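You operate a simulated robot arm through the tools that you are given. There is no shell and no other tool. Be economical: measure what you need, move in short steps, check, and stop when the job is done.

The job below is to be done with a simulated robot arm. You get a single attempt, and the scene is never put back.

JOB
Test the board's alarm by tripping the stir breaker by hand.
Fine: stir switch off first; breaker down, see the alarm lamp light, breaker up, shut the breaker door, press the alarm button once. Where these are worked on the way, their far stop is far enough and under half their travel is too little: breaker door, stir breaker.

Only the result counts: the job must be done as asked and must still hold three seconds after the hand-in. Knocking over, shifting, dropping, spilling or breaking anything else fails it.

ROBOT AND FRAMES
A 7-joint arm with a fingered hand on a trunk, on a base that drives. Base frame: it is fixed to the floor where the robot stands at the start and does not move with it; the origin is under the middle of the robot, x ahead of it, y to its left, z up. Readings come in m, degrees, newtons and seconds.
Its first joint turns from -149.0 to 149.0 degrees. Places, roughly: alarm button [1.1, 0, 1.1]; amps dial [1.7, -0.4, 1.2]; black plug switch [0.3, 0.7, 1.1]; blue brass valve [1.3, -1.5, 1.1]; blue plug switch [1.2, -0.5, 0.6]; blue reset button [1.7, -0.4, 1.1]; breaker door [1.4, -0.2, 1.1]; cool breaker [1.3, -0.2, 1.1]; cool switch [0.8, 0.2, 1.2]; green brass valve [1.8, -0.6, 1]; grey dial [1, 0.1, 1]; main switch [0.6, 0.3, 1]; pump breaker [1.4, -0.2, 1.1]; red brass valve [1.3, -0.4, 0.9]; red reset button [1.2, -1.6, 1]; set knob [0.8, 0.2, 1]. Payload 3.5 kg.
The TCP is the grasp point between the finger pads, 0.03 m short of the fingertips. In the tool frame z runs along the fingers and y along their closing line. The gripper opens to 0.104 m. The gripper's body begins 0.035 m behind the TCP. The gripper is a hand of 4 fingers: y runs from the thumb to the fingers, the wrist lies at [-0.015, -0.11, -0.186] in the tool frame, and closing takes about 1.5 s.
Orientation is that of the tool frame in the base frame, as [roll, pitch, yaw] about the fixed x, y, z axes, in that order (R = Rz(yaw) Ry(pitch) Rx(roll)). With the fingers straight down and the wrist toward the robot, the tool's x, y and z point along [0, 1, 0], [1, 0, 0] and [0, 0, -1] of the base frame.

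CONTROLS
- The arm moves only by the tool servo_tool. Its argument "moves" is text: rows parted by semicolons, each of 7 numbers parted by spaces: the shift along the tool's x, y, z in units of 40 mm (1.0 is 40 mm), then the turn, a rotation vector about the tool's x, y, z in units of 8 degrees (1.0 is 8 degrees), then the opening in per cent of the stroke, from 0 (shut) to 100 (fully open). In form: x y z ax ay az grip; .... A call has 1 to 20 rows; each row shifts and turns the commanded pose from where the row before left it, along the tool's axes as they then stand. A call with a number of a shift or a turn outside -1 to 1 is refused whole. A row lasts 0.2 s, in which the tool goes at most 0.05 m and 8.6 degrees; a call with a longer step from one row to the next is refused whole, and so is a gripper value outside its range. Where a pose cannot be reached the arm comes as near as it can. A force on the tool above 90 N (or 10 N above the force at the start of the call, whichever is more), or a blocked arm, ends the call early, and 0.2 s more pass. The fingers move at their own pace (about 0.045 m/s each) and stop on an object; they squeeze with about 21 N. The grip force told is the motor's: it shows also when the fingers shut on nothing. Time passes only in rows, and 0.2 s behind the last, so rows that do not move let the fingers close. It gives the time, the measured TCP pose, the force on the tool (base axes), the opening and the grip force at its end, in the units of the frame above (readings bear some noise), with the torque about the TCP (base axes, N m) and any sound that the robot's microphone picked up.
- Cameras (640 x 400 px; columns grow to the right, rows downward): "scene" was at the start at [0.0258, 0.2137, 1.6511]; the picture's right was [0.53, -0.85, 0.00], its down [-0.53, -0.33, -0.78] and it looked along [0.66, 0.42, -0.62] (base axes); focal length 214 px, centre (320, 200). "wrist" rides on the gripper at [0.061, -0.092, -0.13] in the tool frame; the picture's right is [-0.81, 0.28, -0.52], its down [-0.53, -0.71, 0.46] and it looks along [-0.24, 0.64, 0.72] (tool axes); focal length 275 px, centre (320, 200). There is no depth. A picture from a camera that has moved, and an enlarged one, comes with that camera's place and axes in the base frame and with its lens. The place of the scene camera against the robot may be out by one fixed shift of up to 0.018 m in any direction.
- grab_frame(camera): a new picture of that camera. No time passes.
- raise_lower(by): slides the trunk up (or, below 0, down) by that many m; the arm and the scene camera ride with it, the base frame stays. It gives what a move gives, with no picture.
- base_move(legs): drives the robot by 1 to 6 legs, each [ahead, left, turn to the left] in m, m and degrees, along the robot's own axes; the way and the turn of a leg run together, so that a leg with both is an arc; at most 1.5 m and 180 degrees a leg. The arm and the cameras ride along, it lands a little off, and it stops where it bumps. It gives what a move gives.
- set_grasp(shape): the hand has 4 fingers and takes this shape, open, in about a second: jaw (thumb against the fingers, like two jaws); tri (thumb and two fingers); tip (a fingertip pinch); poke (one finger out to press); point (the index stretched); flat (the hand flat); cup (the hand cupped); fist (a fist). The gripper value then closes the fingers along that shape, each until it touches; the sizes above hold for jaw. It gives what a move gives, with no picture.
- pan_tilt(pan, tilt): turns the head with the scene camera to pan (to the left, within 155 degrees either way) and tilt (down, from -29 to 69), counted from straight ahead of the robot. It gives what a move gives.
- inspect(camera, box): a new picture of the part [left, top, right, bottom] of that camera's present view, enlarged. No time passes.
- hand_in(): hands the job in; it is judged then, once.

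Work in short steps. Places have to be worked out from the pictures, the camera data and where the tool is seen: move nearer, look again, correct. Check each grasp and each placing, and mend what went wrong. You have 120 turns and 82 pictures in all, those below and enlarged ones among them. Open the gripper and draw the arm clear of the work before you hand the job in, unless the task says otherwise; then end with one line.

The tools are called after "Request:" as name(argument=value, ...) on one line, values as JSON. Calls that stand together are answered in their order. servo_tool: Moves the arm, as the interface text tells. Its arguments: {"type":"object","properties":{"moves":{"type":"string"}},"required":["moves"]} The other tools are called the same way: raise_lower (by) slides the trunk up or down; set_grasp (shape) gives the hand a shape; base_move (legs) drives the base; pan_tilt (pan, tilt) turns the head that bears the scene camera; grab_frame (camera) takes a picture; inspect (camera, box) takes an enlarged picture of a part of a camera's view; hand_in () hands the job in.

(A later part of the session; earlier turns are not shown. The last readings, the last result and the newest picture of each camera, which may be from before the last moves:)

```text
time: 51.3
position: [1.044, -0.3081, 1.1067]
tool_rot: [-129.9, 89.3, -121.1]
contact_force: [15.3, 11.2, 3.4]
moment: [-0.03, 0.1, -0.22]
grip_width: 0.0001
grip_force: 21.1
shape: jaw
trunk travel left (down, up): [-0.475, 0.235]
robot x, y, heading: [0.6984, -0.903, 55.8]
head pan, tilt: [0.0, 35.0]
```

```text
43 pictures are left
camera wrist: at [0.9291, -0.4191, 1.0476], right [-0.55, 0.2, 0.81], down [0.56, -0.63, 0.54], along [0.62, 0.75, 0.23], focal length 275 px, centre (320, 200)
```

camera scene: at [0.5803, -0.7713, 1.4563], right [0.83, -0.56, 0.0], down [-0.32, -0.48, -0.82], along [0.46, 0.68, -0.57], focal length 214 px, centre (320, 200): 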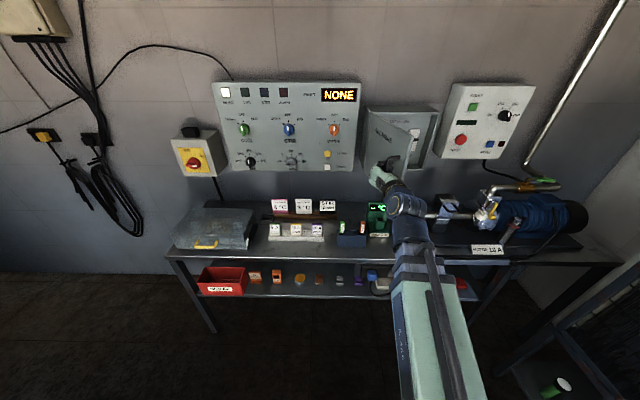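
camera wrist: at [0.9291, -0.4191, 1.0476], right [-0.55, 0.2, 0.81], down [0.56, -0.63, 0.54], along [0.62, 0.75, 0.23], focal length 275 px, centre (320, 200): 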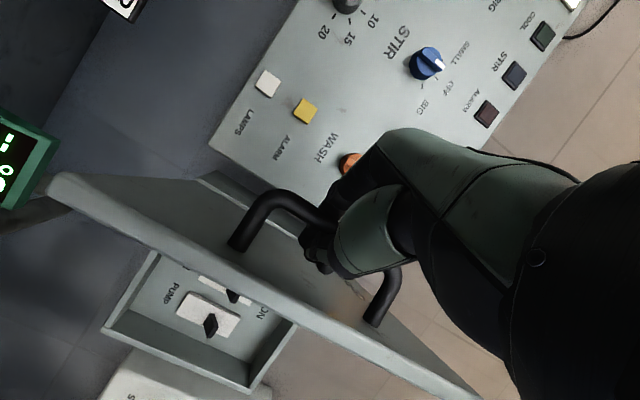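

Door is ≈97° open. Release the handle and back the hand off.

Request:
servo_tool(moves="0 0 0 0 0 0 50; 0 0 0 0 0 0 60; 0 0 0 0 0 0 60; 0 0 0 0 0 0 60; 0 0 -0.5 0 0 0 60; 0 0 -1 0 0 0 60; 0 0 -1 0 0 0 60")

Request:
grab_frame(camera="wrist")

Request:
grab_frame(camera="scene")

```text
time: 52.9
position: [0.9442, -0.3269, 1.1106]
tool_rot: [-137.0, 89.5, -128.2]
contact_force: [-0.7, -0.5, 0.0]
moment: [0.0, -0.02, 0.01]
grip_width: 0.0622
grip_force: 0.1
shape: jaw
trunk travel left (down, up): [-0.475, 0.235]
robot x, y, heading: [0.7011, -0.9028, 56.2]
head pan, tilt: [0.0, 35.0]
```

```text
42 pictures are left
camera wrist: at [0.8299, -0.4368, 1.0494], right [-0.55, 0.2, 0.81], down [0.56, -0.63, 0.53], along [0.62, 0.75, 0.23], focal length 275 px, centre (320, 200)
```

wrist: 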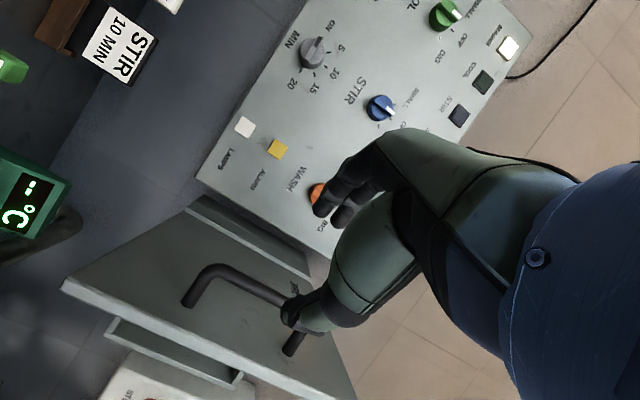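

```text
41 pictures are left
camera scene: at [0.58, -0.772, 1.4564], right [0.83, -0.56, 0.0], down [-0.32, -0.48, -0.82], along [0.46, 0.68, -0.57], focal length 214 px, centre (320, 200)
```

scene: 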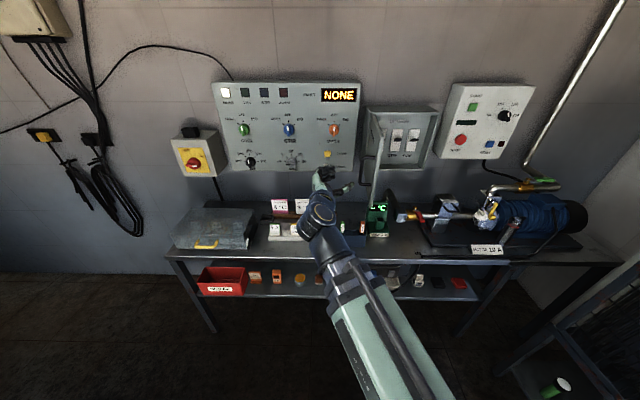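

Door stays open. Zoom in on the breakers.

Request:
inspect(camera="scene", box=[352, 95, 448, 175])

```text
5.00 times, centred on (400, 135) of scene
camera zoom: at [0.58, -0.772, 1.4564], right [0.83, -0.56, 0.0], down [-0.32, -0.48, -0.82], along [0.46, 0.68, -0.57], focal length 1072 px, centre (-80, 525)
```

zoom: 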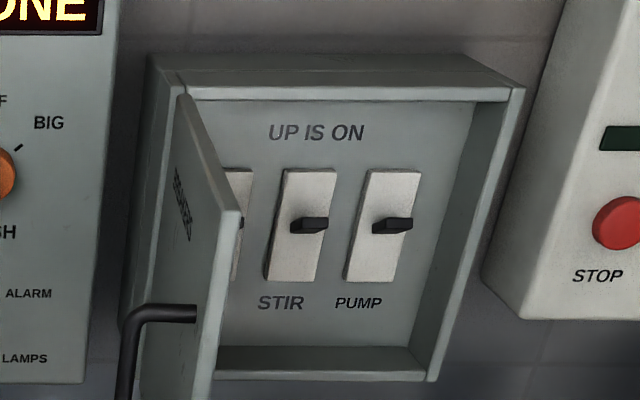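

Breakers left to right: cool (behind door), stir (middle), pump. I back the base off, then re-point the hand and move it to the right side of the door in the poke shape.

Request:
base_move(legs=[[-0.25, 0, 0]])

Request:
set_grasp(shape="poke")

Request:
servo_tool(moves="0 0 0 -1 0 0 100; 0 -0.5 0 -1 0 0 100; 0 -0.8 0 -1 0 0 100; 0 -1 0 -1 0 0 100; 0 -1 0 -1 0 0 100; 0 -1 0 -1 0 0 100; 0 -1 0 0 0 0 100; 0 -1 0 0 0 0 100; 0 -0.8 0 0 0 0 100")

Request:
grab_frame(camera="wrist")

Request:
grab_frame(camera="scene")

```text
time: 54.7
position: [0.8065, -0.5313, 1.1093]
tool_rot: [-123.6, 89.6, -114.9]
contact_force: [-0.3, 0.3, -0.4]
moment: [0.02, -0.01, 0.0]
grip_width: 0.0619
grip_force: 0.1
shape: jaw
trunk travel left (down, up): [-0.475, 0.235]
robot x, y, heading: [0.5607, -1.1069, 56.1]
head pan, tilt: [0.0, 35.0]
```

```text
time: 55.6
position: [0.8062, -0.5316, 1.109]
tool_rot: [-124.4, 89.5, -115.6]
contact_force: [1.0, 0.5, -0.5]
moment: [-0.04, -0.04, 0.02]
grip_width: 0.0
grip_force: 0.1
shape: poke
trunk travel left (down, up): [-0.475, 0.235]
robot x, y, heading: [0.5609, -1.1072, 55.8]
head pan, tilt: [0.0, 35.0]
```

```text
time: 57.6
position: [1.023, -0.6708, 1.1383]
tool_rot: [-172.3, 89.5, -115.4]
contact_force: [-0.8, -0.9, -0.5]
moment: [-0.02, -0.02, 0.01]
grip_width: 0.0
grip_force: 0.0
shape: poke
out of reach, approached as far as the arm can: row 1, 2, 3, 4
trunk travel left (down, up): [-0.475, 0.235]
robot x, y, heading: [0.562, -1.1075, 56.1]
head pan, tilt: [0.0, 35.0]
```

```text
39 pictures are left
camera wrist: at [1.0281, -0.8304, 1.0773], right [-0.51, -0.28, 0.81], down [0.85, 0.0, 0.53], along [-0.14, 0.96, 0.24], focal length 275 px, centre (320, 200)
```

wrist: 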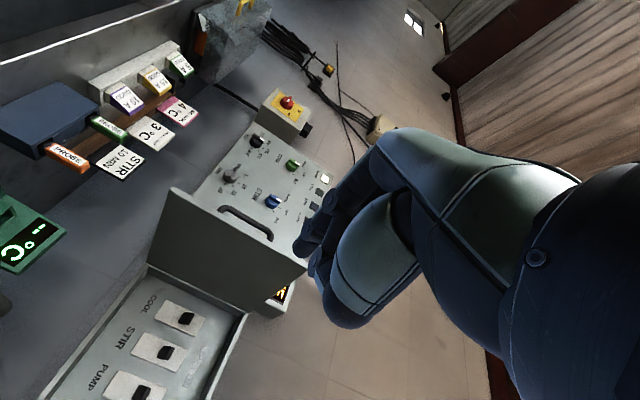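

```text
38 pictures are left
camera scene: at [0.4415, -0.9773, 1.4564], right [0.83, -0.56, 0.0], down [-0.32, -0.48, -0.82], along [0.46, 0.68, -0.57], focal length 214 px, centre (320, 200)
```

scene: 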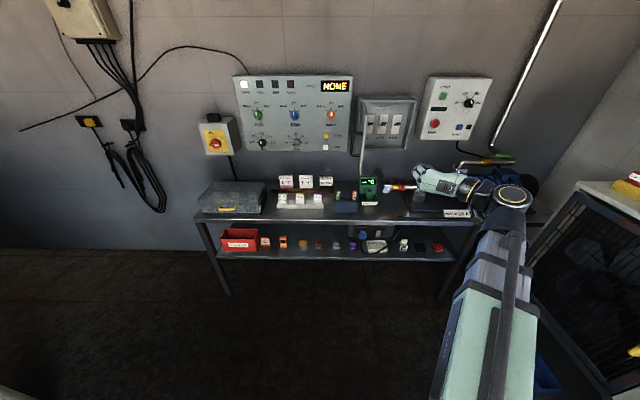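

Look at the hand's poke shape closely from both cameras.

Request:
inspect(camera="scene", box=[370, 150, 498, 230])

Request:
inspect(camera="wrist", box=[240, 140, 480, 340])

```text
5.00 times, centred on (434, 190) of scene
camera zoom: at [0.4415, -0.9773, 1.4564], right [0.83, -0.56, 0.0], down [-0.32, -0.48, -0.82], along [0.46, 0.68, -0.57], focal length 1072 px, centre (-250, 250)
```

zoom: 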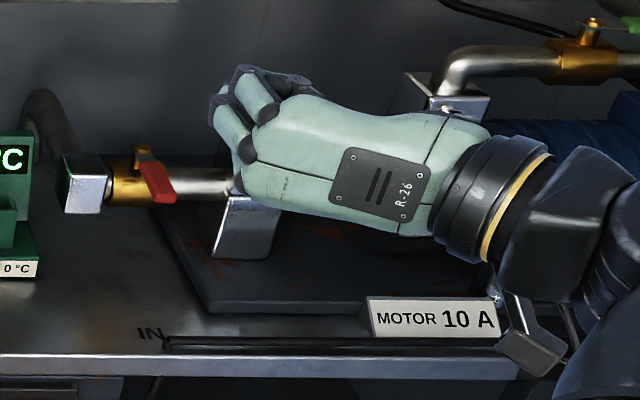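

```text
2.00 times, centred on (360, 240) of wrist
camera zoom: at [1.0281, -0.8304, 1.0773], right [-0.51, -0.28, 0.81], down [0.85, 0.0, 0.53], along [-0.14, 0.96, 0.24], focal length 551 px, centre (240, 120)
```

zoom: 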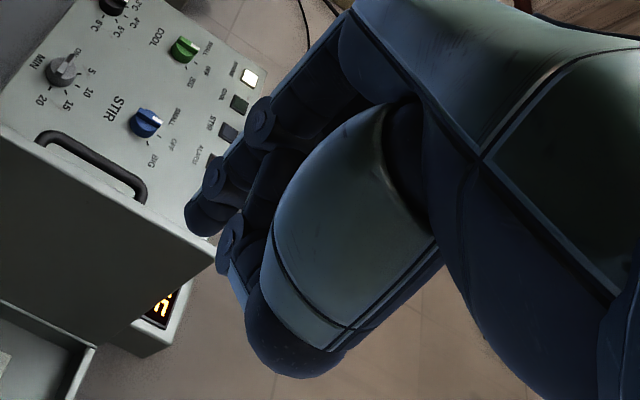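

The poke finger is unclear; a closed jaw with the hand rolled −90° makes a narrow, known pusher. Switch to jaw shut, align with the stir lever (s≈1.264), slightly above it, and drive ahead.

Request:
set_grasp(shape="jaw")

Request:
servo_tool(moves="-0.95 -0.65 0 0.15 0 0 60; 0 -0.5 0 0 0 0 20; 0 0 0 0 0 0 0; 0 0 0 0 0 0 0; 0 0 0 0 0 0 0; 0 0 0 0 0 0 0; 0 0 0 0 0 0 0; 0 0 0 0 0 0 0")

Request:
base_move(legs=[[0.27, 0, 0]])

Request:
grab_frame(camera="wrist")

```text
time: 58.5
position: [1.0222, -0.6705, 1.1371]
tool_rot: [173.6, 89.5, -129.6]
contact_force: [0.3, 0.6, 0.2]
moment: [0.03, 0.01, 0.01]
grip_width: 0.104
grip_force: 0.1
shape: jaw
trunk travel left (down, up): [-0.475, 0.235]
robot x, y, heading: [0.562, -1.1053, 56.0]
head pan, tilt: [0.0, 35.0]
```

```text
time: 60.3
position: [1.0608, -0.6963, 1.1772]
tool_rot: [-175.5, 89.6, -119.9]
contact_force: [-0.2, 0.3, -0.3]
moment: [0.0, -0.02, 0.01]
grip_width: 0.0001
grip_force: 20.8
shape: jaw
trunk travel left (down, up): [-0.475, 0.235]
robot x, y, heading: [0.5605, -1.1081, 55.7]
head pan, tilt: [0.0, 35.0]
```

```text
time: 62.2
position: [1.2091, -0.4738, 1.175]
tool_rot: [175.5, 89.5, -128.8]
contact_force: [-0.5, 0.2, 0.2]
moment: [-0.05, -0.01, -0.01]
grip_width: 0.0
grip_force: 21.3
shape: jaw
trunk travel left (down, up): [-0.475, 0.235]
robot x, y, heading: [0.7092, -0.887, 56.1]
head pan, tilt: [0.0, 35.0]
```

```text
35 pictures are left
camera wrist: at [1.2113, -0.6337, 1.1162], right [-0.51, -0.27, 0.82], down [0.85, -0.02, 0.53], along [-0.12, 0.96, 0.24], focal length 275 px, centre (320, 200)
```

wrist: 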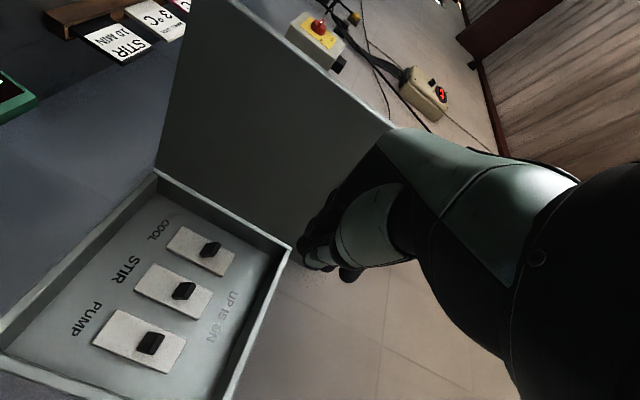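

Stir lever tip is at s≈1.25, n≈0.60, z≈1.12. Approach above it (z≈1.18), short of the box first.

Request:
servo_tool(moves="-0.15 0.3 1 0 0 0 0; 0 0 1 0 0 0 0; 0 0 1 0 0 0 0; 0 0 1 0 0 0 0; 0 0 1 0 0 0 0; 0 0 1 0 0 0 0; 0 0 0 0 0 0 0")

Request:
grab_frame(camera="wrist")

Request:
inspect(camera="scene", box=[340, 80, 468, 160])

```text
time: 63.8
position: [1.3324, -0.2694, 1.1787]
tool_rot: [178.2, 89.4, -126.2]
contact_force: [0.4, -0.1, -0.2]
moment: [-0.01, -0.05, 0.01]
grip_width: 0.0001
grip_force: 21.3
shape: jaw
trunk travel left (down, up): [-0.475, 0.235]
robot x, y, heading: [0.7115, -0.887, 55.5]
head pan, tilt: [0.0, 35.0]
```

```text
34 pictures are left
camera wrist: at [1.3353, -0.4283, 1.1197], right [-0.51, -0.27, 0.82], down [0.85, -0.02, 0.53], along [-0.12, 0.96, 0.24], focal length 275 px, centre (320, 200)
```

wrist: 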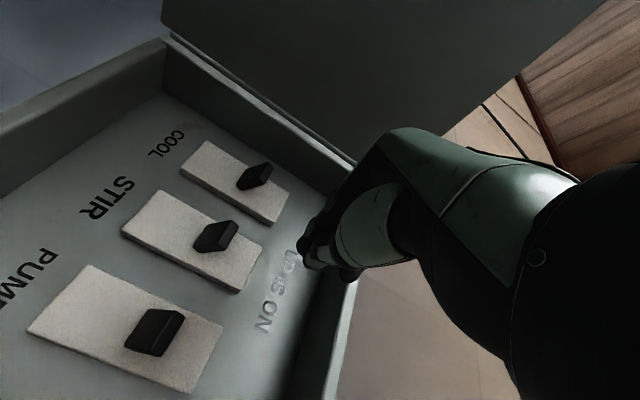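

```text
5.00 times, centred on (404, 120) of scene
camera zoom: at [0.5903, -0.7565, 1.4564], right [0.83, -0.56, 0.0], down [-0.32, -0.48, -0.82], along [0.46, 0.68, -0.57], focal length 1072 px, centre (-100, 600)
```

zoom: 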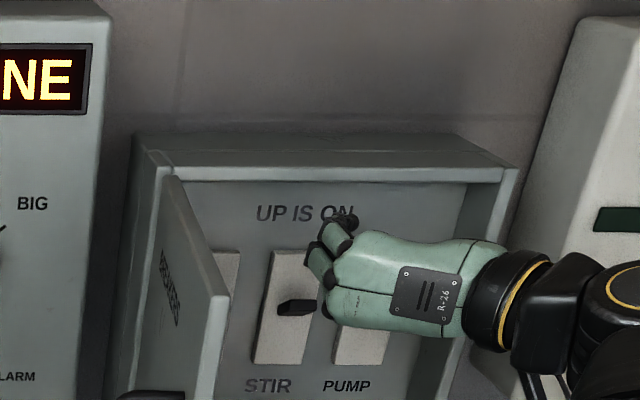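

Aligned. Advance 55 mm into the box above the lever, then check.

Request:
servo_tool(moves="0 0 0.7 0 0 0 0; 0 0 0.7 0 0 0 0; 0 0 0 0 0 0 0")

Request:
grab_frame(camera="wrist")

```text
time: 64.6
position: [1.3646, -0.2217, 1.1793]
tool_rot: [-176.0, 89.5, -120.3]
contact_force: [-0.8, -0.2, 0.6]
moment: [0.04, -0.01, 0.0]
grip_width: 0.0002
grip_force: 20.7
shape: jaw
trunk travel left (down, up): [-0.475, 0.235]
robot x, y, heading: [0.7102, -0.884, 55.9]
head pan, tilt: [0.0, 35.0]
```

```text
32 pictures are left
camera wrist: at [1.3678, -0.3812, 1.119], right [-0.51, -0.27, 0.82], down [0.85, -0.02, 0.53], along [-0.12, 0.96, 0.24], focal length 275 px, centre (320, 200)
```

wrist: 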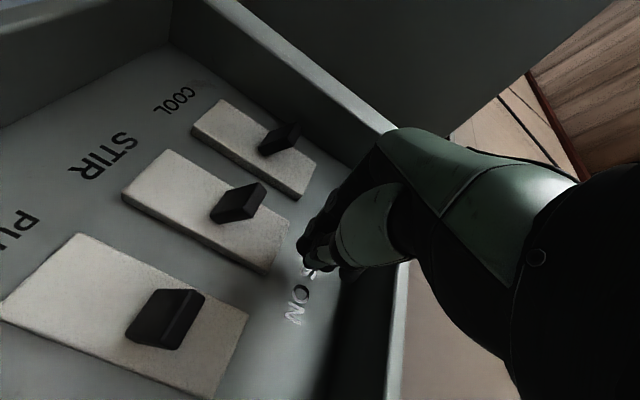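

Fingertips reach past the lever tip. Press down in small steps.

Request:
servo_tool(moves="0.3 0 0 0 0 0 0; 0.3 0 0 0 0 0 0; 0.3 0 0 0 0 0 0; 0.2 0 0 0 0 0 0; 0 0 0 0 0 0 0")

Request:
grab_frame(camera="wrist")

```text
time: 65.8
position: [1.3657, -0.2238, 1.1347]
tool_rot: [-175.6, 89.4, -119.9]
contact_force: [-0.5, 0.4, -0.3]
moment: [0.02, 0.03, 0.02]
grip_width: 0.0002
grip_force: 21.4
shape: jaw
trunk travel left (down, up): [-0.475, 0.235]
robot x, y, heading: [0.7104, -0.8859, 56.0]
head pan, tilt: [0.0, 35.0]
```

```text
31 pictures are left
camera wrist: at [1.3682, -0.3821, 1.0754], right [-0.51, -0.27, 0.82], down [0.85, -0.02, 0.53], along [-0.12, 0.96, 0.24], focal length 275 px, centre (320, 200)
```

wrist: 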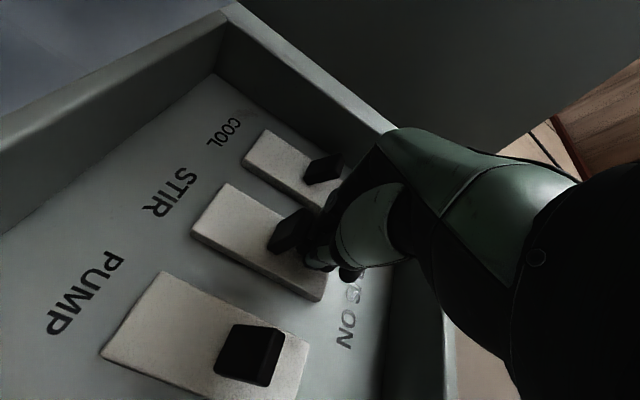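

Almost touching the lever. Continue down 40 mm.

Request:
servo_tool(moves="0.3 0 0 0 0 0 0; 0.3 0 0 0 0 0 0; 0.3 0 0 0 0 0 0; 0.2 0 0 0 0 0 0; 0 0 0 0 0 0 0")

Request:
grab_frame(camera="wrist")

Request:
inspect(camera="scene", box=[200, 60, 460, 180])

```text
time: 67.0
position: [1.3586, -0.2325, 1.1076]
tool_rot: [34.4, 89.1, 90.1]
contact_force: [-11.9, -28.6, 75.2]
moment: [2.16, -0.74, 0.04]
grip_width: 0.0003
grip_force: 21.0
shape: jaw
trunk travel left (down, up): [-0.475, 0.235]
robot x, y, heading: [0.7112, -0.8862, 56.1]
head pan, tilt: [0.0, 35.0]
```

```text
30 pictures are left
camera wrist: at [1.3617, -0.3898, 1.045], right [-0.52, -0.28, 0.81], down [0.85, -0.03, 0.53], along [-0.13, 0.96, 0.26], focal length 275 px, centre (320, 200)
```

wrist: 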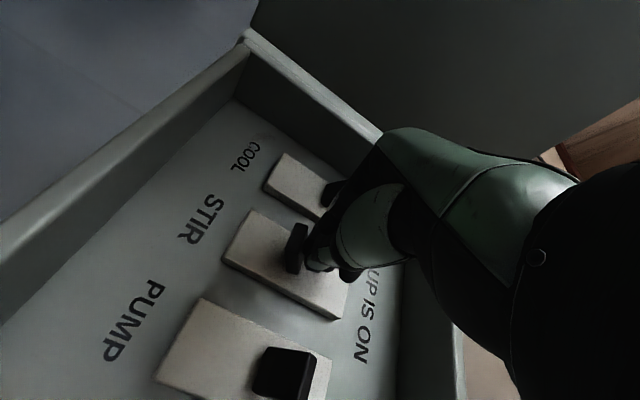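

```text
2.46 times, centred on (330, 120) of scene
camera zoom: at [0.5825, -0.7669, 1.4571], right [0.83, -0.56, 0.0], down [-0.32, -0.47, -0.82], along [0.46, 0.68, -0.57], focal length 528 px, centre (295, 397)
```

zoom: 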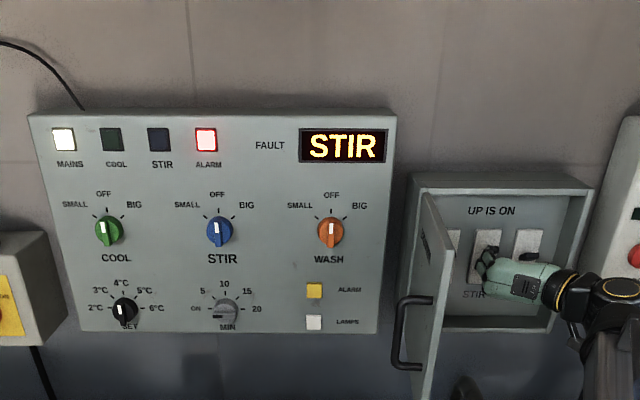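

The alarm lamp is lit and the display shows STIR: breaker is down at its stop. Back out and take a one-finger poke shape to push it up from below, checking the shape.

Request:
servo_tool(moves="-0.3 0 0 0 0 0 0; 0 0 -0.8 0 0 0 0; 0 0 -1 0 0 0 0; 0 0 -1 0 0 0 0; 0 0 -0.4 0 0 0 0")

Request:
set_grasp(shape="poke")

Request:
grab_frame(camera="wrist")

Request:
inspect(camera="scene", box=[340, 90, 468, 170])

```text
time: 68.2
position: [1.2923, -0.3304, 1.1031]
tool_rot: [173.3, 89.4, -131.0]
contact_force: [0.2, 0.2, 0.0]
moment: [-0.01, -0.02, -0.01]
grip_width: 0.0
grip_force: 20.6
shape: jaw
trunk travel left (down, up): [-0.475, 0.235]
robot x, y, heading: [0.7087, -0.8889, 56.1]
head pan, tilt: [0.0, 35.0]
```

```text
time: 69.1
position: [1.2909, -0.3298, 1.104]
tool_rot: [-177.8, 89.5, -122.1]
contact_force: [0.0, -0.2, -0.2]
moment: [0.01, 0.0, 0.0]
grip_width: 0.0
grip_force: 0.1
shape: poke
trunk travel left (down, up): [-0.475, 0.235]
robot x, y, heading: [0.7058, -0.8911, 55.8]
head pan, tilt: [0.0, 35.0]
```

```text
28 pictures are left
camera wrist: at [1.2944, -0.489, 1.0442], right [-0.51, -0.27, 0.82], down [0.85, -0.02, 0.53], along [-0.12, 0.96, 0.24], focal length 275 px, centre (320, 200)
```

wrist: 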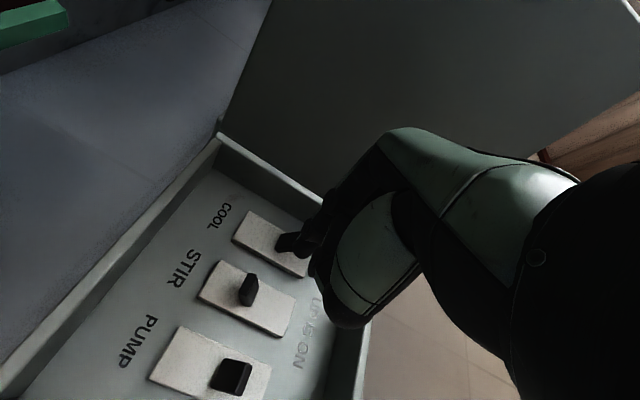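

```text
5.00 times, centred on (404, 130) of scene
camera zoom: at [0.5902, -0.7568, 1.4564], right [0.83, -0.56, 0.0], down [-0.32, -0.48, -0.82], along [0.46, 0.68, -0.57], focal length 1072 px, centre (-100, 550)
```

zoom: 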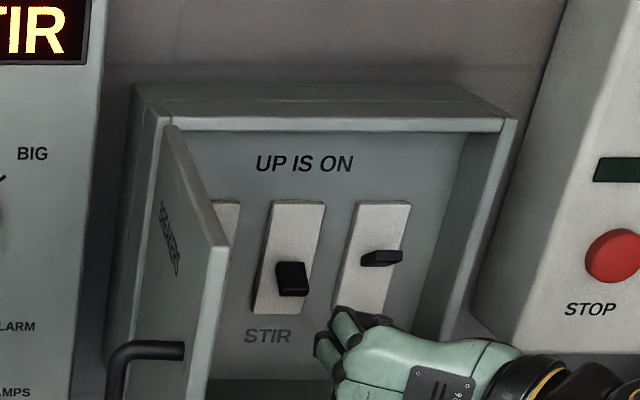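

The stir lever is clearly down, pump untouched. Zoom on the fingertip.

Request:
inspect(camera="wrist", box=[220, 170, 380, 340])

```text
2.35 times, centred on (300, 255) of wrist
camera zoom: at [1.2944, -0.489, 1.0442], right [-0.51, -0.27, 0.82], down [0.85, -0.02, 0.53], along [-0.12, 0.96, 0.24], focal length 648 px, centre (367, 71)
```

zoom: 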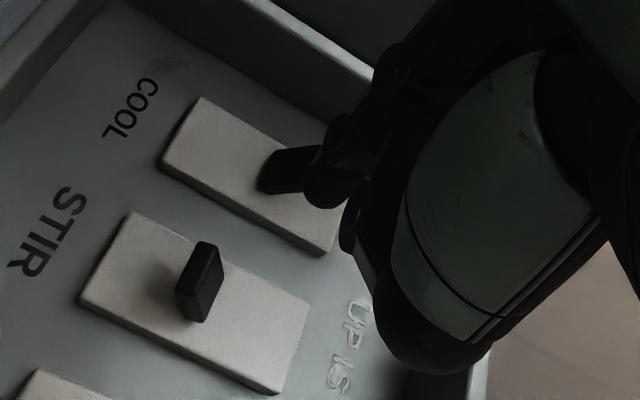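

In poke, one finger extends with its tip close to the tool line (≈33 mm ahead of TCP). Lever tip is at z≈1.10; go 36 mm lower and advance beneath it.

Request:
servo_tool(moves="0.9 0 0 0 0 0 100; 0 0 0.8 0 0 0 100; 0 0 0.8 0 0 0 100; 0 0 0.8 0 0 0 100; 0 0 0.5 0 0 0 100; 0 0 0 0 0 0 100")

Request:
grab_frame(camera="wrist")

Request:
inspect(camera="scene", box=[340, 90, 468, 170])

```text
time: 70.5
position: [1.3579, -0.2359, 1.0681]
tool_rot: [179.9, 89.5, -124.3]
contact_force: [0.1, -0.5, 0.9]
moment: [-0.02, 0.02, -0.02]
grip_width: 0.0
grip_force: 0.1
shape: poke
trunk travel left (down, up): [-0.475, 0.235]
robot x, y, heading: [0.7131, -0.8833, 56.3]
head pan, tilt: [0.0, 35.0]
```

```text
25 pictures are left
camera wrist: at [1.3605, -0.3934, 1.0083], right [-0.51, -0.27, 0.82], down [0.85, -0.02, 0.53], along [-0.12, 0.96, 0.24], focal length 275 px, centre (320, 200)
```

wrist: 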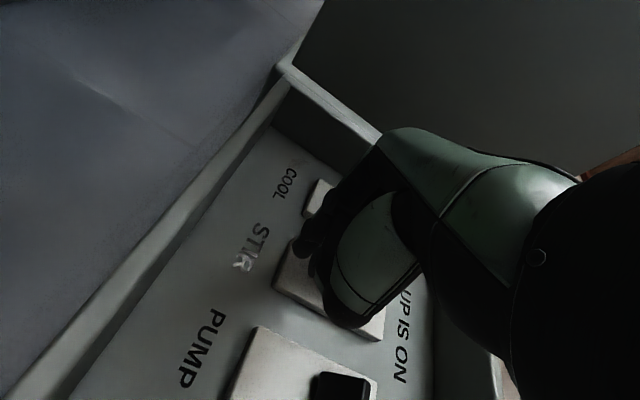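

```text
5.00 times, centred on (404, 130) of scene
camera zoom: at [0.5902, -0.7566, 1.4564], right [0.83, -0.56, 0.0], down [-0.32, -0.48, -0.82], along [0.46, 0.68, -0.57], focal length 1072 px, centre (-100, 550)
```

zoom: 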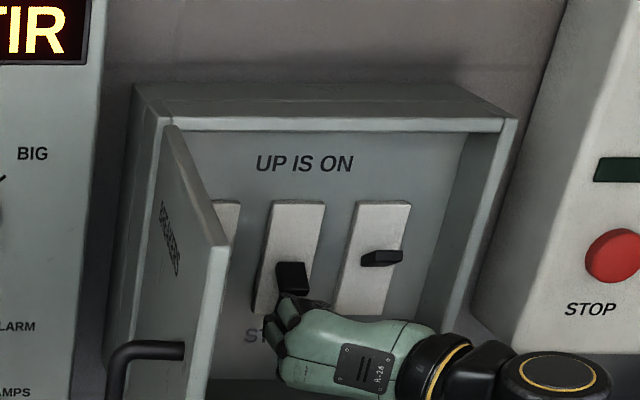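

The finger is beneath the lever. Push up in small steps.

Request:
servo_tool(moves="-0.3 0 0 0 0 0 100; -0.3 0 0 0 0 0 100; -0.3 0 0 0 0 0 100; -0.2 0 0 0 0 0 100; 0 0 0 0 0 0 100")

Request:
inspect(camera="scene", box=[260, 75, 460, 175])

```text
time: 71.7
position: [1.3575, -0.233, 1.105]
tool_rot: [-174.3, 89.1, -118.5]
contact_force: [-13.6, -17.6, -46.7]
moment: [-0.89, 0.74, 0.04]
grip_width: 0.0
grip_force: 0.1
shape: poke
trunk travel left (down, up): [-0.475, 0.235]
robot x, y, heading: [0.7078, -0.89, 55.9]
head pan, tilt: [0.0, 35.0]
```

```text
3.20 times, centred on (360, 125) of scene
camera zoom: at [0.5923, -0.7551, 1.4557], right [0.83, -0.56, 0.0], down [-0.32, -0.48, -0.82], along [0.46, 0.68, -0.58], focal length 686 px, centre (192, 440)
```

zoom: 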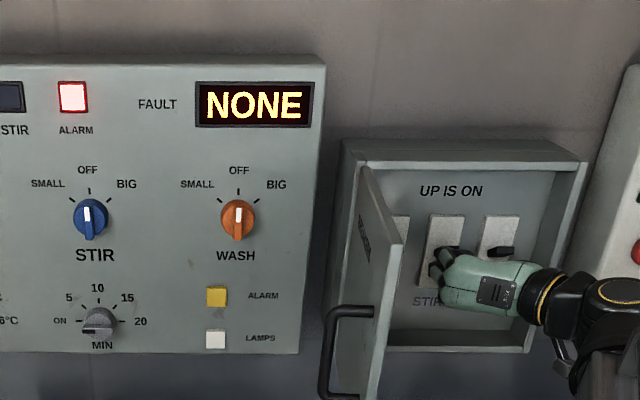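

Fault reads NONE: the breaker is up. Unload, back out and verify the lever.

Request:
servo_tool(moves="0.25 0 0 0 0 0 100; 0 0 -0.8 0 0 0 100; 0 0 -1 0 0 0 100; 0 0 -1 0 0 0 100; 0 0 -1 0 0 0 100; 0 0 -1 0 0 0 100; 0 0 -1 0 0 0 100; 0 0 0 0 0 0 100")

Request:
inspect(camera="scene", box=[260, 75, 460, 200])

```text
time: 73.5
position: [1.2276, -0.4272, 1.1051]
tool_rot: [-179.8, 89.5, -124.2]
contact_force: [0.4, -0.3, 0.3]
moment: [-0.01, 0.01, -0.02]
grip_width: 0.0002
grip_force: 0.0
shape: poke
trunk travel left (down, up): [-0.475, 0.235]
robot x, y, heading: [0.712, -0.8852, 55.9]
head pan, tilt: [0.0, 35.0]
```

```text
3.20 times, centred on (360, 138) of scene
camera zoom: at [0.5901, -0.757, 1.4564], right [0.83, -0.56, 0.0], down [-0.32, -0.48, -0.82], along [0.46, 0.68, -0.57], focal length 686 px, centre (192, 400)
```

zoom: 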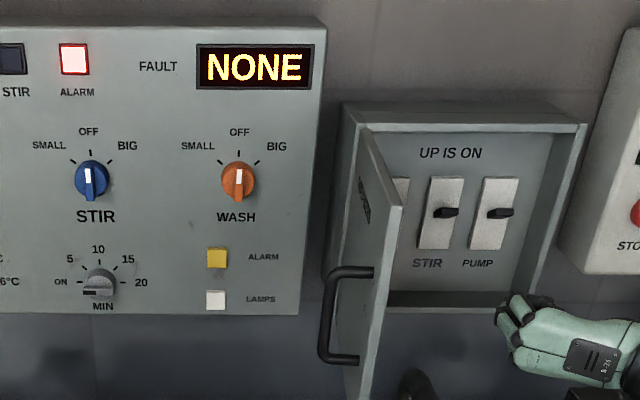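

Breaker is up, others unchanged. To shut the door I must get left of it: back off, drive left, and angle the closed hand to the right above handle height.

Request:
base_move(legs=[[-0.2, 0, 0], [0, 0.3, 0]])

Request:
set_grasp(shape="jaw")

Request:
servo_tool(moves="-0.8 0 0 1 0 0 40; -0.8 0 0 1 0 0 0; -0.8 0 0 1 0 0 0; 0 0 0 1 0 0 0; 0 0 0 1 0 0 0; 0 0 0 0.6 0 0 0; 0 0 0 0 0 0 0; 0 0 0 0 0 0 0")

Request:
grab_frame(camera="scene")

```text
time: 76.8
position: [0.8634, -0.4229, 1.1044]
tool_rot: [175.6, 89.5, -128.6]
contact_force: [0.3, 1.0, -0.2]
moment: [-0.01, -0.01, 0.01]
grip_width: 0.0001
grip_force: 0.0
shape: poke
trunk travel left (down, up): [-0.475, 0.235]
robot x, y, heading: [0.3452, -0.8827, 56.2]
head pan, tilt: [0.0, 35.0]
```

```text
time: 77.7
position: [0.8633, -0.4228, 1.1042]
tool_rot: [176.9, 89.5, -127.2]
contact_force: [0.0, 0.9, -0.9]
moment: [-0.01, -0.01, 0.02]
grip_width: 0.1035
grip_force: 0.1
shape: jaw
trunk travel left (down, up): [-0.475, 0.235]
robot x, y, heading: [0.347, -0.8796, 56.2]
head pan, tilt: [0.0, 35.0]
```

```text
time: 79.5
position: [0.8636, -0.4233, 1.2009]
tool_rot: [-124.1, 89.4, -113.0]
contact_force: [0.0, -0.5, 0.4]
moment: [0.03, 0.02, 0.02]
grip_width: 0.0
grip_force: 21.0
shape: jaw
trunk travel left (down, up): [-0.475, 0.235]
robot x, y, heading: [0.3467, -0.8796, 56.1]
head pan, tilt: [0.0, 35.0]
```

```text
21 pictures are left
camera scene: at [0.227, -0.7542, 1.4564], right [0.83, -0.56, 0.0], down [-0.32, -0.48, -0.82], along [0.46, 0.68, -0.57], focal length 214 px, centre (320, 200)
```

scene: 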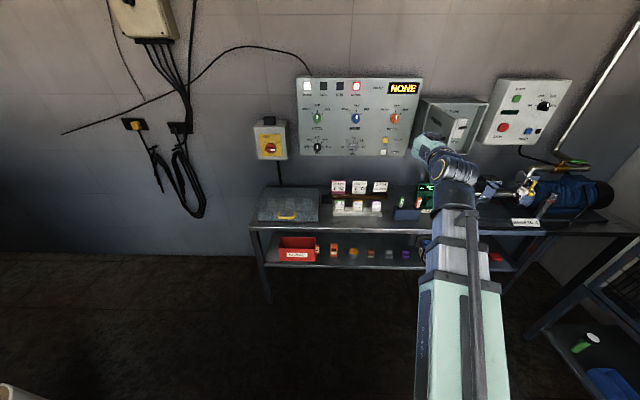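

Now drive ahead 0.2 m, then bring the fingertips toward the door's outer face.

Request:
base_move(legs=[[0.2, 0, 0]])

Request:
servo_tool(moves="0 0 0.8 0 0 0 0; 0 0 0.6 0 0 0 0; 0 0 0 0 0 0 0")

Request:
grab_frame(camera="scene")

Request:
grab_frame(camera="wrist")

```text
time: 81.1
position: [0.9742, -0.256, 1.2014]
tool_rot: [-139.6, 89.4, -128.5]
contact_force: [0.1, 0.1, -0.2]
moment: [0.0, -0.02, -0.02]
grip_width: 0.0
grip_force: 20.8
shape: jaw
trunk travel left (down, up): [-0.475, 0.235]
robot x, y, heading: [0.4594, -0.7122, 56.2]
head pan, tilt: [0.0, 35.0]
```

```text
time: 81.9
position: [1.0323, -0.2447, 1.1995]
tool_rot: [-121.1, 89.5, -110.0]
contact_force: [-0.3, 0.5, 0.3]
moment: [0.03, -0.02, 0.04]
grip_width: 0.0002
grip_force: 21.0
shape: jaw
trunk travel left (down, up): [-0.475, 0.235]
robot x, y, heading: [0.4591, -0.7176, 55.9]
head pan, tilt: [0.0, 35.0]
```

```text
20 pictures are left
camera scene: at [0.3386, -0.5873, 1.4564], right [0.83, -0.56, 0.0], down [-0.32, -0.48, -0.82], along [0.46, 0.68, -0.57], focal length 214 px, centre (320, 200)
```

scene: 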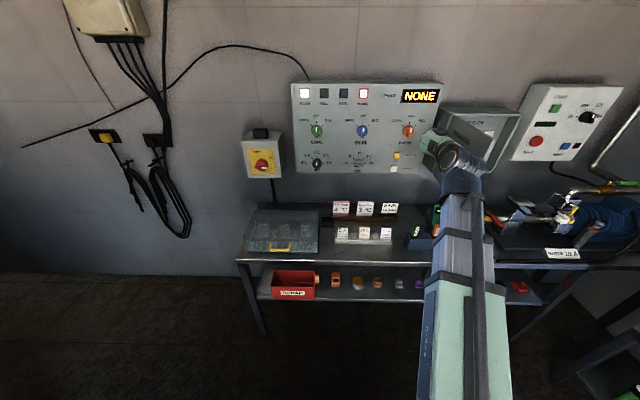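

```text
19 pictures are left
camera wrist: at [0.9209, -0.3593, 1.1408], right [-0.56, 0.18, 0.81], down [0.59, -0.61, 0.54], along [0.59, 0.77, 0.23], focal length 275 px, centre (320, 200)
```

wrist: 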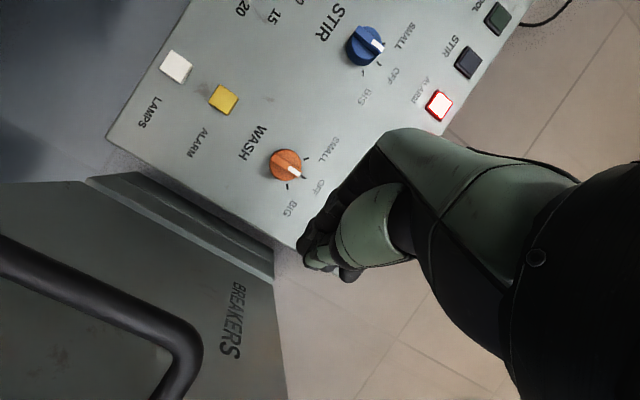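

The tool line meets the door right at its top edge, so I lower 30 mm, then push the door along the first half of its closing arc.

Request:
servo_tool(moves="0.75 0 0 0 0 0 0; 0 -0.26 0.6 0 0 0 0; 0 -0.26 0.6 0 0 0 0; 0 -0.44 0.38 0 0 0 0; 0 -0.44 0.38 0 0 0 0; 0 -0.4 0.54 0 0 0 0; 0 -0.4 0.54 0 0 0 0; 0 0 0 0 0 0 0")

Request:
grab_frame(camera="wrist")

```text
time: 83.7
position: [1.1673, -0.3089, 1.1693]
tool_rot: [-133.4, 89.5, -122.3]
contact_force: [0.1, -0.4, -0.8]
moment: [-0.04, 0.02, 0.01]
grip_width: 0.0
grip_force: 21.1
shape: jaw
trunk travel left (down, up): [-0.475, 0.235]
robot x, y, heading: [0.4568, -0.7148, 56.2]
head pan, tilt: [0.0, 35.0]
```

```text
18 pictures are left
camera wrist: at [1.0573, -0.4226, 1.1102], right [-0.56, 0.18, 0.81], down [0.59, -0.61, 0.54], along [0.59, 0.77, 0.23], focal length 275 px, centre (320, 200)
```

wrist: 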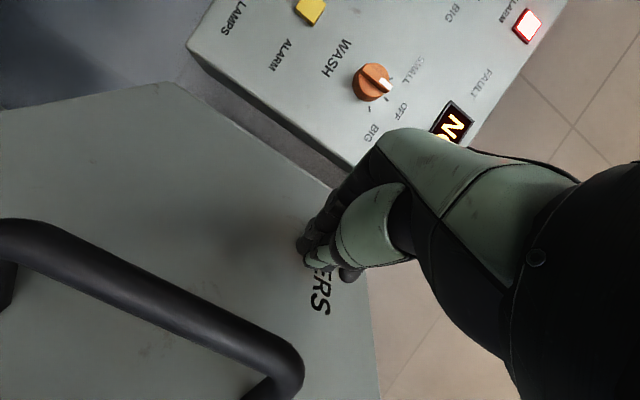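

The door is swinging shut with the fingertips on its face. Continue along the arc.

Request:
servo_tool(moves="0 -0.19 0.64 0 0 0 0; 0 -0.19 0.64 0 0 0 0; 0 0.04 0.66 0 0 0 0; 0 0.04 0.66 0 0 0 0; 0 0.33 0.73 0 0 0 0; 0 0.33 0.73 0 0 0 0; 0 0 0 0 0 0 0")

Request:
grab_frame(camera="scene")

```text
time: 85.3
position: [1.3233, -0.2631, 1.1679]
tool_rot: [-138.7, 89.4, -127.7]
contact_force: [0.6, -0.2, -0.9]
moment: [-0.03, 0.02, 0.0]
grip_width: 0.0001
grip_force: 21.1
shape: jaw
trunk travel left (down, up): [-0.475, 0.235]
robot x, y, heading: [0.4585, -0.7154, 56.3]
head pan, tilt: [0.0, 35.0]
```

```text
17 pictures are left
camera scene: at [0.3387, -0.5873, 1.4564], right [0.83, -0.56, 0.0], down [-0.32, -0.48, -0.82], along [0.46, 0.68, -0.57], focal length 214 px, centre (320, 200)
```

scene: 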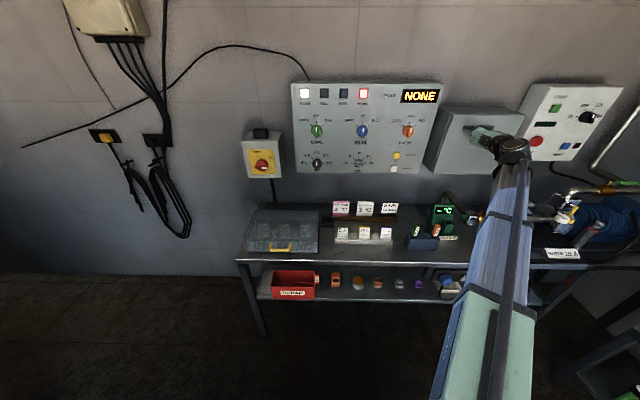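

Nearly shut; push straight toward the wall until resistance.

Request:
servo_tool(moves="0 0.25 0.25 0 0 0 0; 0 0.25 0.25 0 0 0 0; 0 0.25 0.25 0 0 0 0; 0 0 0 0 0 0 0")

Request:
inspect(camera="scene", box=[400, 80, 560, 190])

```text
time: 86.1
position: [1.3351, -0.246, 1.1718]
tool_rot: [-110.3, 89.5, -99.5]
contact_force: [-35.0, -32.9, 1.0]
moment: [0.16, -0.31, -0.33]
grip_width: 0.0002
grip_force: 20.6
shape: jaw
trunk travel left (down, up): [-0.475, 0.235]
robot x, y, heading: [0.4571, -0.7144, 56.3]
head pan, tilt: [0.0, 35.0]
stopped in row 3: the force on the tool passed its limit at 104 N (the readings are from after the stop); the commanded pose is now the measured one
```

```text
3.64 times, centred on (480, 135) of scene
camera zoom: at [0.3321, -0.593, 1.4568], right [0.83, -0.56, 0.0], down [-0.32, -0.47, -0.82], along [0.46, 0.68, -0.57], focal length 780 px, centre (-262, 436)
```

zoom: 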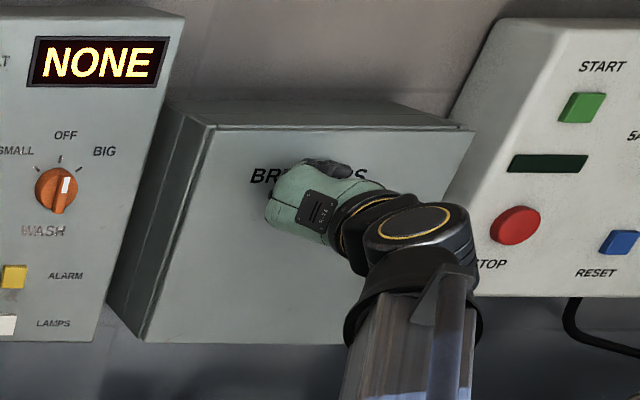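

The door is shut flush against its stop (sprung resistance). Back off, turn the hand square to the wall, and line up in front of the alarm button (s≈0.946, z≈1.053, n≈0.60).

Request:
servo_tool(moves="0 0 -1 0 0 0 0; 0 0 -1 0 0 0 0; 0 0 -1 0 0 0 0; 0 0 -1 0 0 0 0; 0 0 -1 0 0 0 0; 0 0 0 -1 0 0 0; 0 0 0 -1 0 0 0; 0 0 0 -1 0 0 0; 0 0 0 -1 0 0 0; 0 0 0 -1 0 0 0; 0 0 0 -0.6 0 0 0; 0 0 -1 0 0 0 0; 0.7 0.7 0 0 0 0 0; 0.7 0.7 0 0 0 0 0; 0.7 0.7 0 0 0 0 0; 0.6 0.7 0 0 0 0 0; 0 0.7 0 0 0 0 0")

Request:
set_grasp(shape="poke")

Request:
grab_frame(camera="wrist")

Request:
grab_frame(camera="scene")

```text
time: 89.7
position: [1.0049, -0.2308, 1.0618]
tool_rot: [177.7, 89.3, -126.5]
contact_force: [0.7, -0.2, -0.6]
moment: [0.01, 0.02, 0.0]
grip_width: 0.0002
grip_force: 21.1
shape: jaw
trunk travel left (down, up): [-0.475, 0.235]
robot x, y, heading: [0.4576, -0.7177, 56.0]
head pan, tilt: [0.0, 35.0]
```

```text
time: 90.6
position: [1.0053, -0.2311, 1.061]
tool_rot: [177.2, 89.3, -127.0]
contact_force: [-0.1, -0.2, -0.2]
moment: [0.0, -0.01, -0.03]
grip_width: 0.0
grip_force: 0.0
shape: poke
trunk travel left (down, up): [-0.475, 0.235]
robot x, y, heading: [0.4562, -0.7108, 56.1]
head pan, tilt: [0.0, 35.0]
```

```text
15 pictures are left
camera wrist: at [1.0075, -0.3907, 1.0017], right [-0.51, -0.26, 0.82], down [0.85, -0.02, 0.53], along [-0.12, 0.96, 0.23], focal length 275 px, centre (320, 200)
```

wrist: 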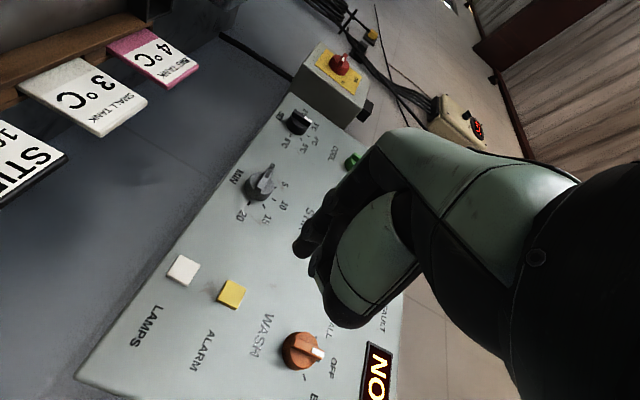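

```text
14 pictures are left
camera scene: at [0.3377, -0.5881, 1.4564], right [0.83, -0.56, 0.0], down [-0.32, -0.48, -0.82], along [0.46, 0.68, -0.57], focal length 214 px, centre (320, 200)
```

scene: 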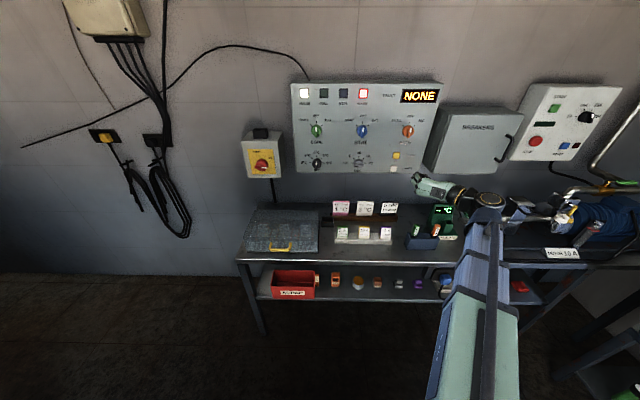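

Button position confirmed. Shift 13 mm left and approach to about 45 mm short, then check.

Request:
servo_tool(moves="0 0.33 0.8 0 0 0 100; 0 0 1 0 0 0 100; 0 0 1 0 0 0 100; 0 0 0.9 0 0 0 100; 0 0 0 0 0 0 100")

Request:
inspect(camera="wrist", box=[200, 150, 400, 350])

Request:
inspect(camera="scene", box=[340, 100, 468, 190])

```text
time: 91.8
position: [1.077, -0.0989, 1.058]
tool_rot: [-178.3, 89.3, -122.4]
contact_force: [0.1, -0.7, 0.0]
moment: [0.01, -0.03, -0.03]
grip_width: 0.0
grip_force: 0.0
shape: poke
trunk travel left (down, up): [-0.475, 0.235]
robot x, y, heading: [0.4546, -0.7159, 56.1]
head pan, tilt: [0.0, 35.0]
```

```text
2.00 times, centred on (300, 250) of wrist
camera zoom: at [1.0801, -0.259, 0.998], right [-0.51, -0.26, 0.82], down [0.85, -0.02, 0.53], along [-0.12, 0.96, 0.23], focal length 551 px, centre (360, 100)
```

zoom: 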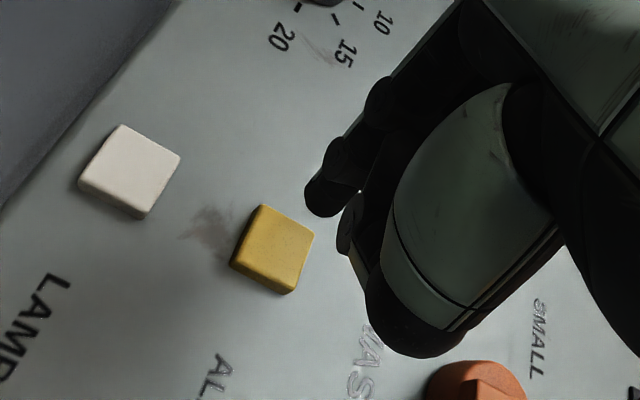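

```text
4.44 times, centred on (404, 145) of scene
camera zoom: at [0.3378, -0.5879, 1.4564], right [0.83, -0.56, 0.0], down [-0.32, -0.48, -0.82], along [0.46, 0.68, -0.57], focal length 953 px, centre (-53, 444)
```

zoom: 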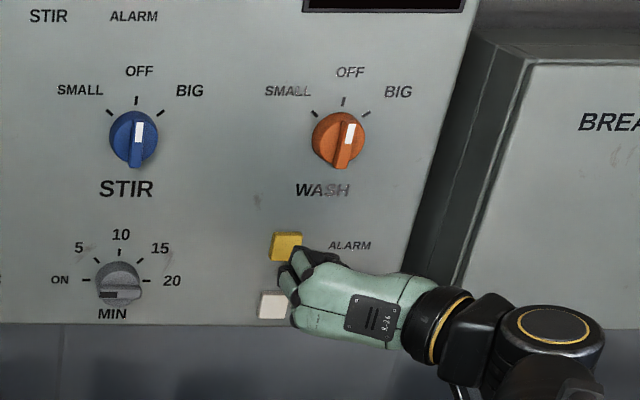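

Fingertip is ~4 mm low of centre; correct slightly, then advance and press slowly.

Request:
servo_tool(moves="-0.1 -0.05 0.5 0 0 0 100; 0 0 0.35 0 0 0 100; 0 0 0.1 0 0 0 100; 0 0 0.1 0 0 0 100; 0 0 0.1 0 0 0 100")

Request:
inspect(camera="scene", box=[280, 80, 440, 180])

```text
time: 93.0
position: [1.1046, -0.0647, 1.0618]
tool_rot: [176.6, 89.4, -127.6]
contact_force: [0.3, 0.6, 1.1]
moment: [-0.03, 0.01, -0.03]
grip_width: 0.0
grip_force: 0.1
shape: poke
trunk travel left (down, up): [-0.475, 0.235]
robot x, y, heading: [0.4577, -0.7164, 56.4]
head pan, tilt: [0.0, 35.0]
```

```text
4.00 times, centred on (360, 130) of scene
camera zoom: at [0.3377, -0.5881, 1.4564], right [0.83, -0.56, 0.0], down [-0.32, -0.48, -0.82], along [0.46, 0.68, -0.57], focal length 858 px, centre (160, 480)
```

zoom: 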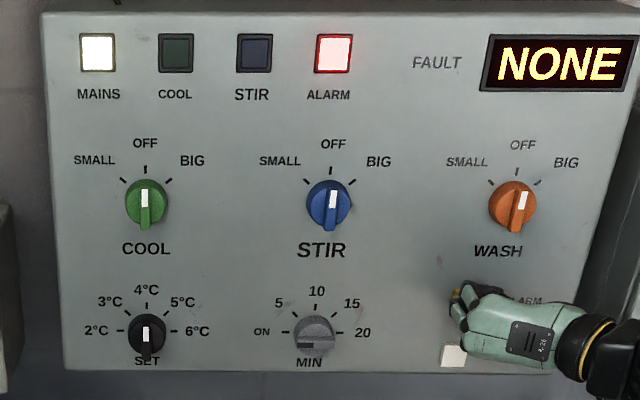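

No contact yet; press on slowly.

Request:
servo_tool(moves="0 0 0.1 0 0 0 100; 0 0 0.1 0 0 0 100; 0 0 0.1 0 0 0 100")

Request:
inspect(camera="scene", box=[280, 80, 440, 180])

```text
time: 93.8
position: [1.1102, -0.056, 1.0635]
tool_rot: [176.7, 89.2, -127.3]
contact_force: [-9.0, -8.5, -2.4]
moment: [0.04, -0.04, 0.03]
grip_width: 0.0
grip_force: 0.0
shape: poke
trunk travel left (down, up): [-0.475, 0.235]
robot x, y, heading: [0.4584, -0.7176, 56.2]
head pan, tilt: [0.0, 35.0]
heard: click
```

```text
4.00 times, centred on (360, 130) of scene
camera zoom: at [0.3366, -0.5892, 1.4564], right [0.83, -0.56, 0.0], down [-0.32, -0.48, -0.82], along [0.46, 0.68, -0.57], focal length 858 px, centre (160, 480)
```

zoom: 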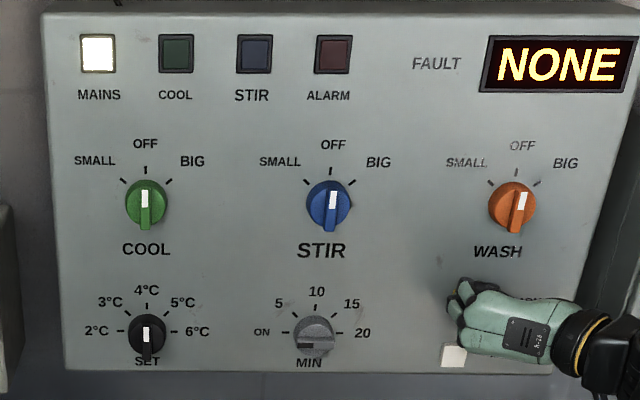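

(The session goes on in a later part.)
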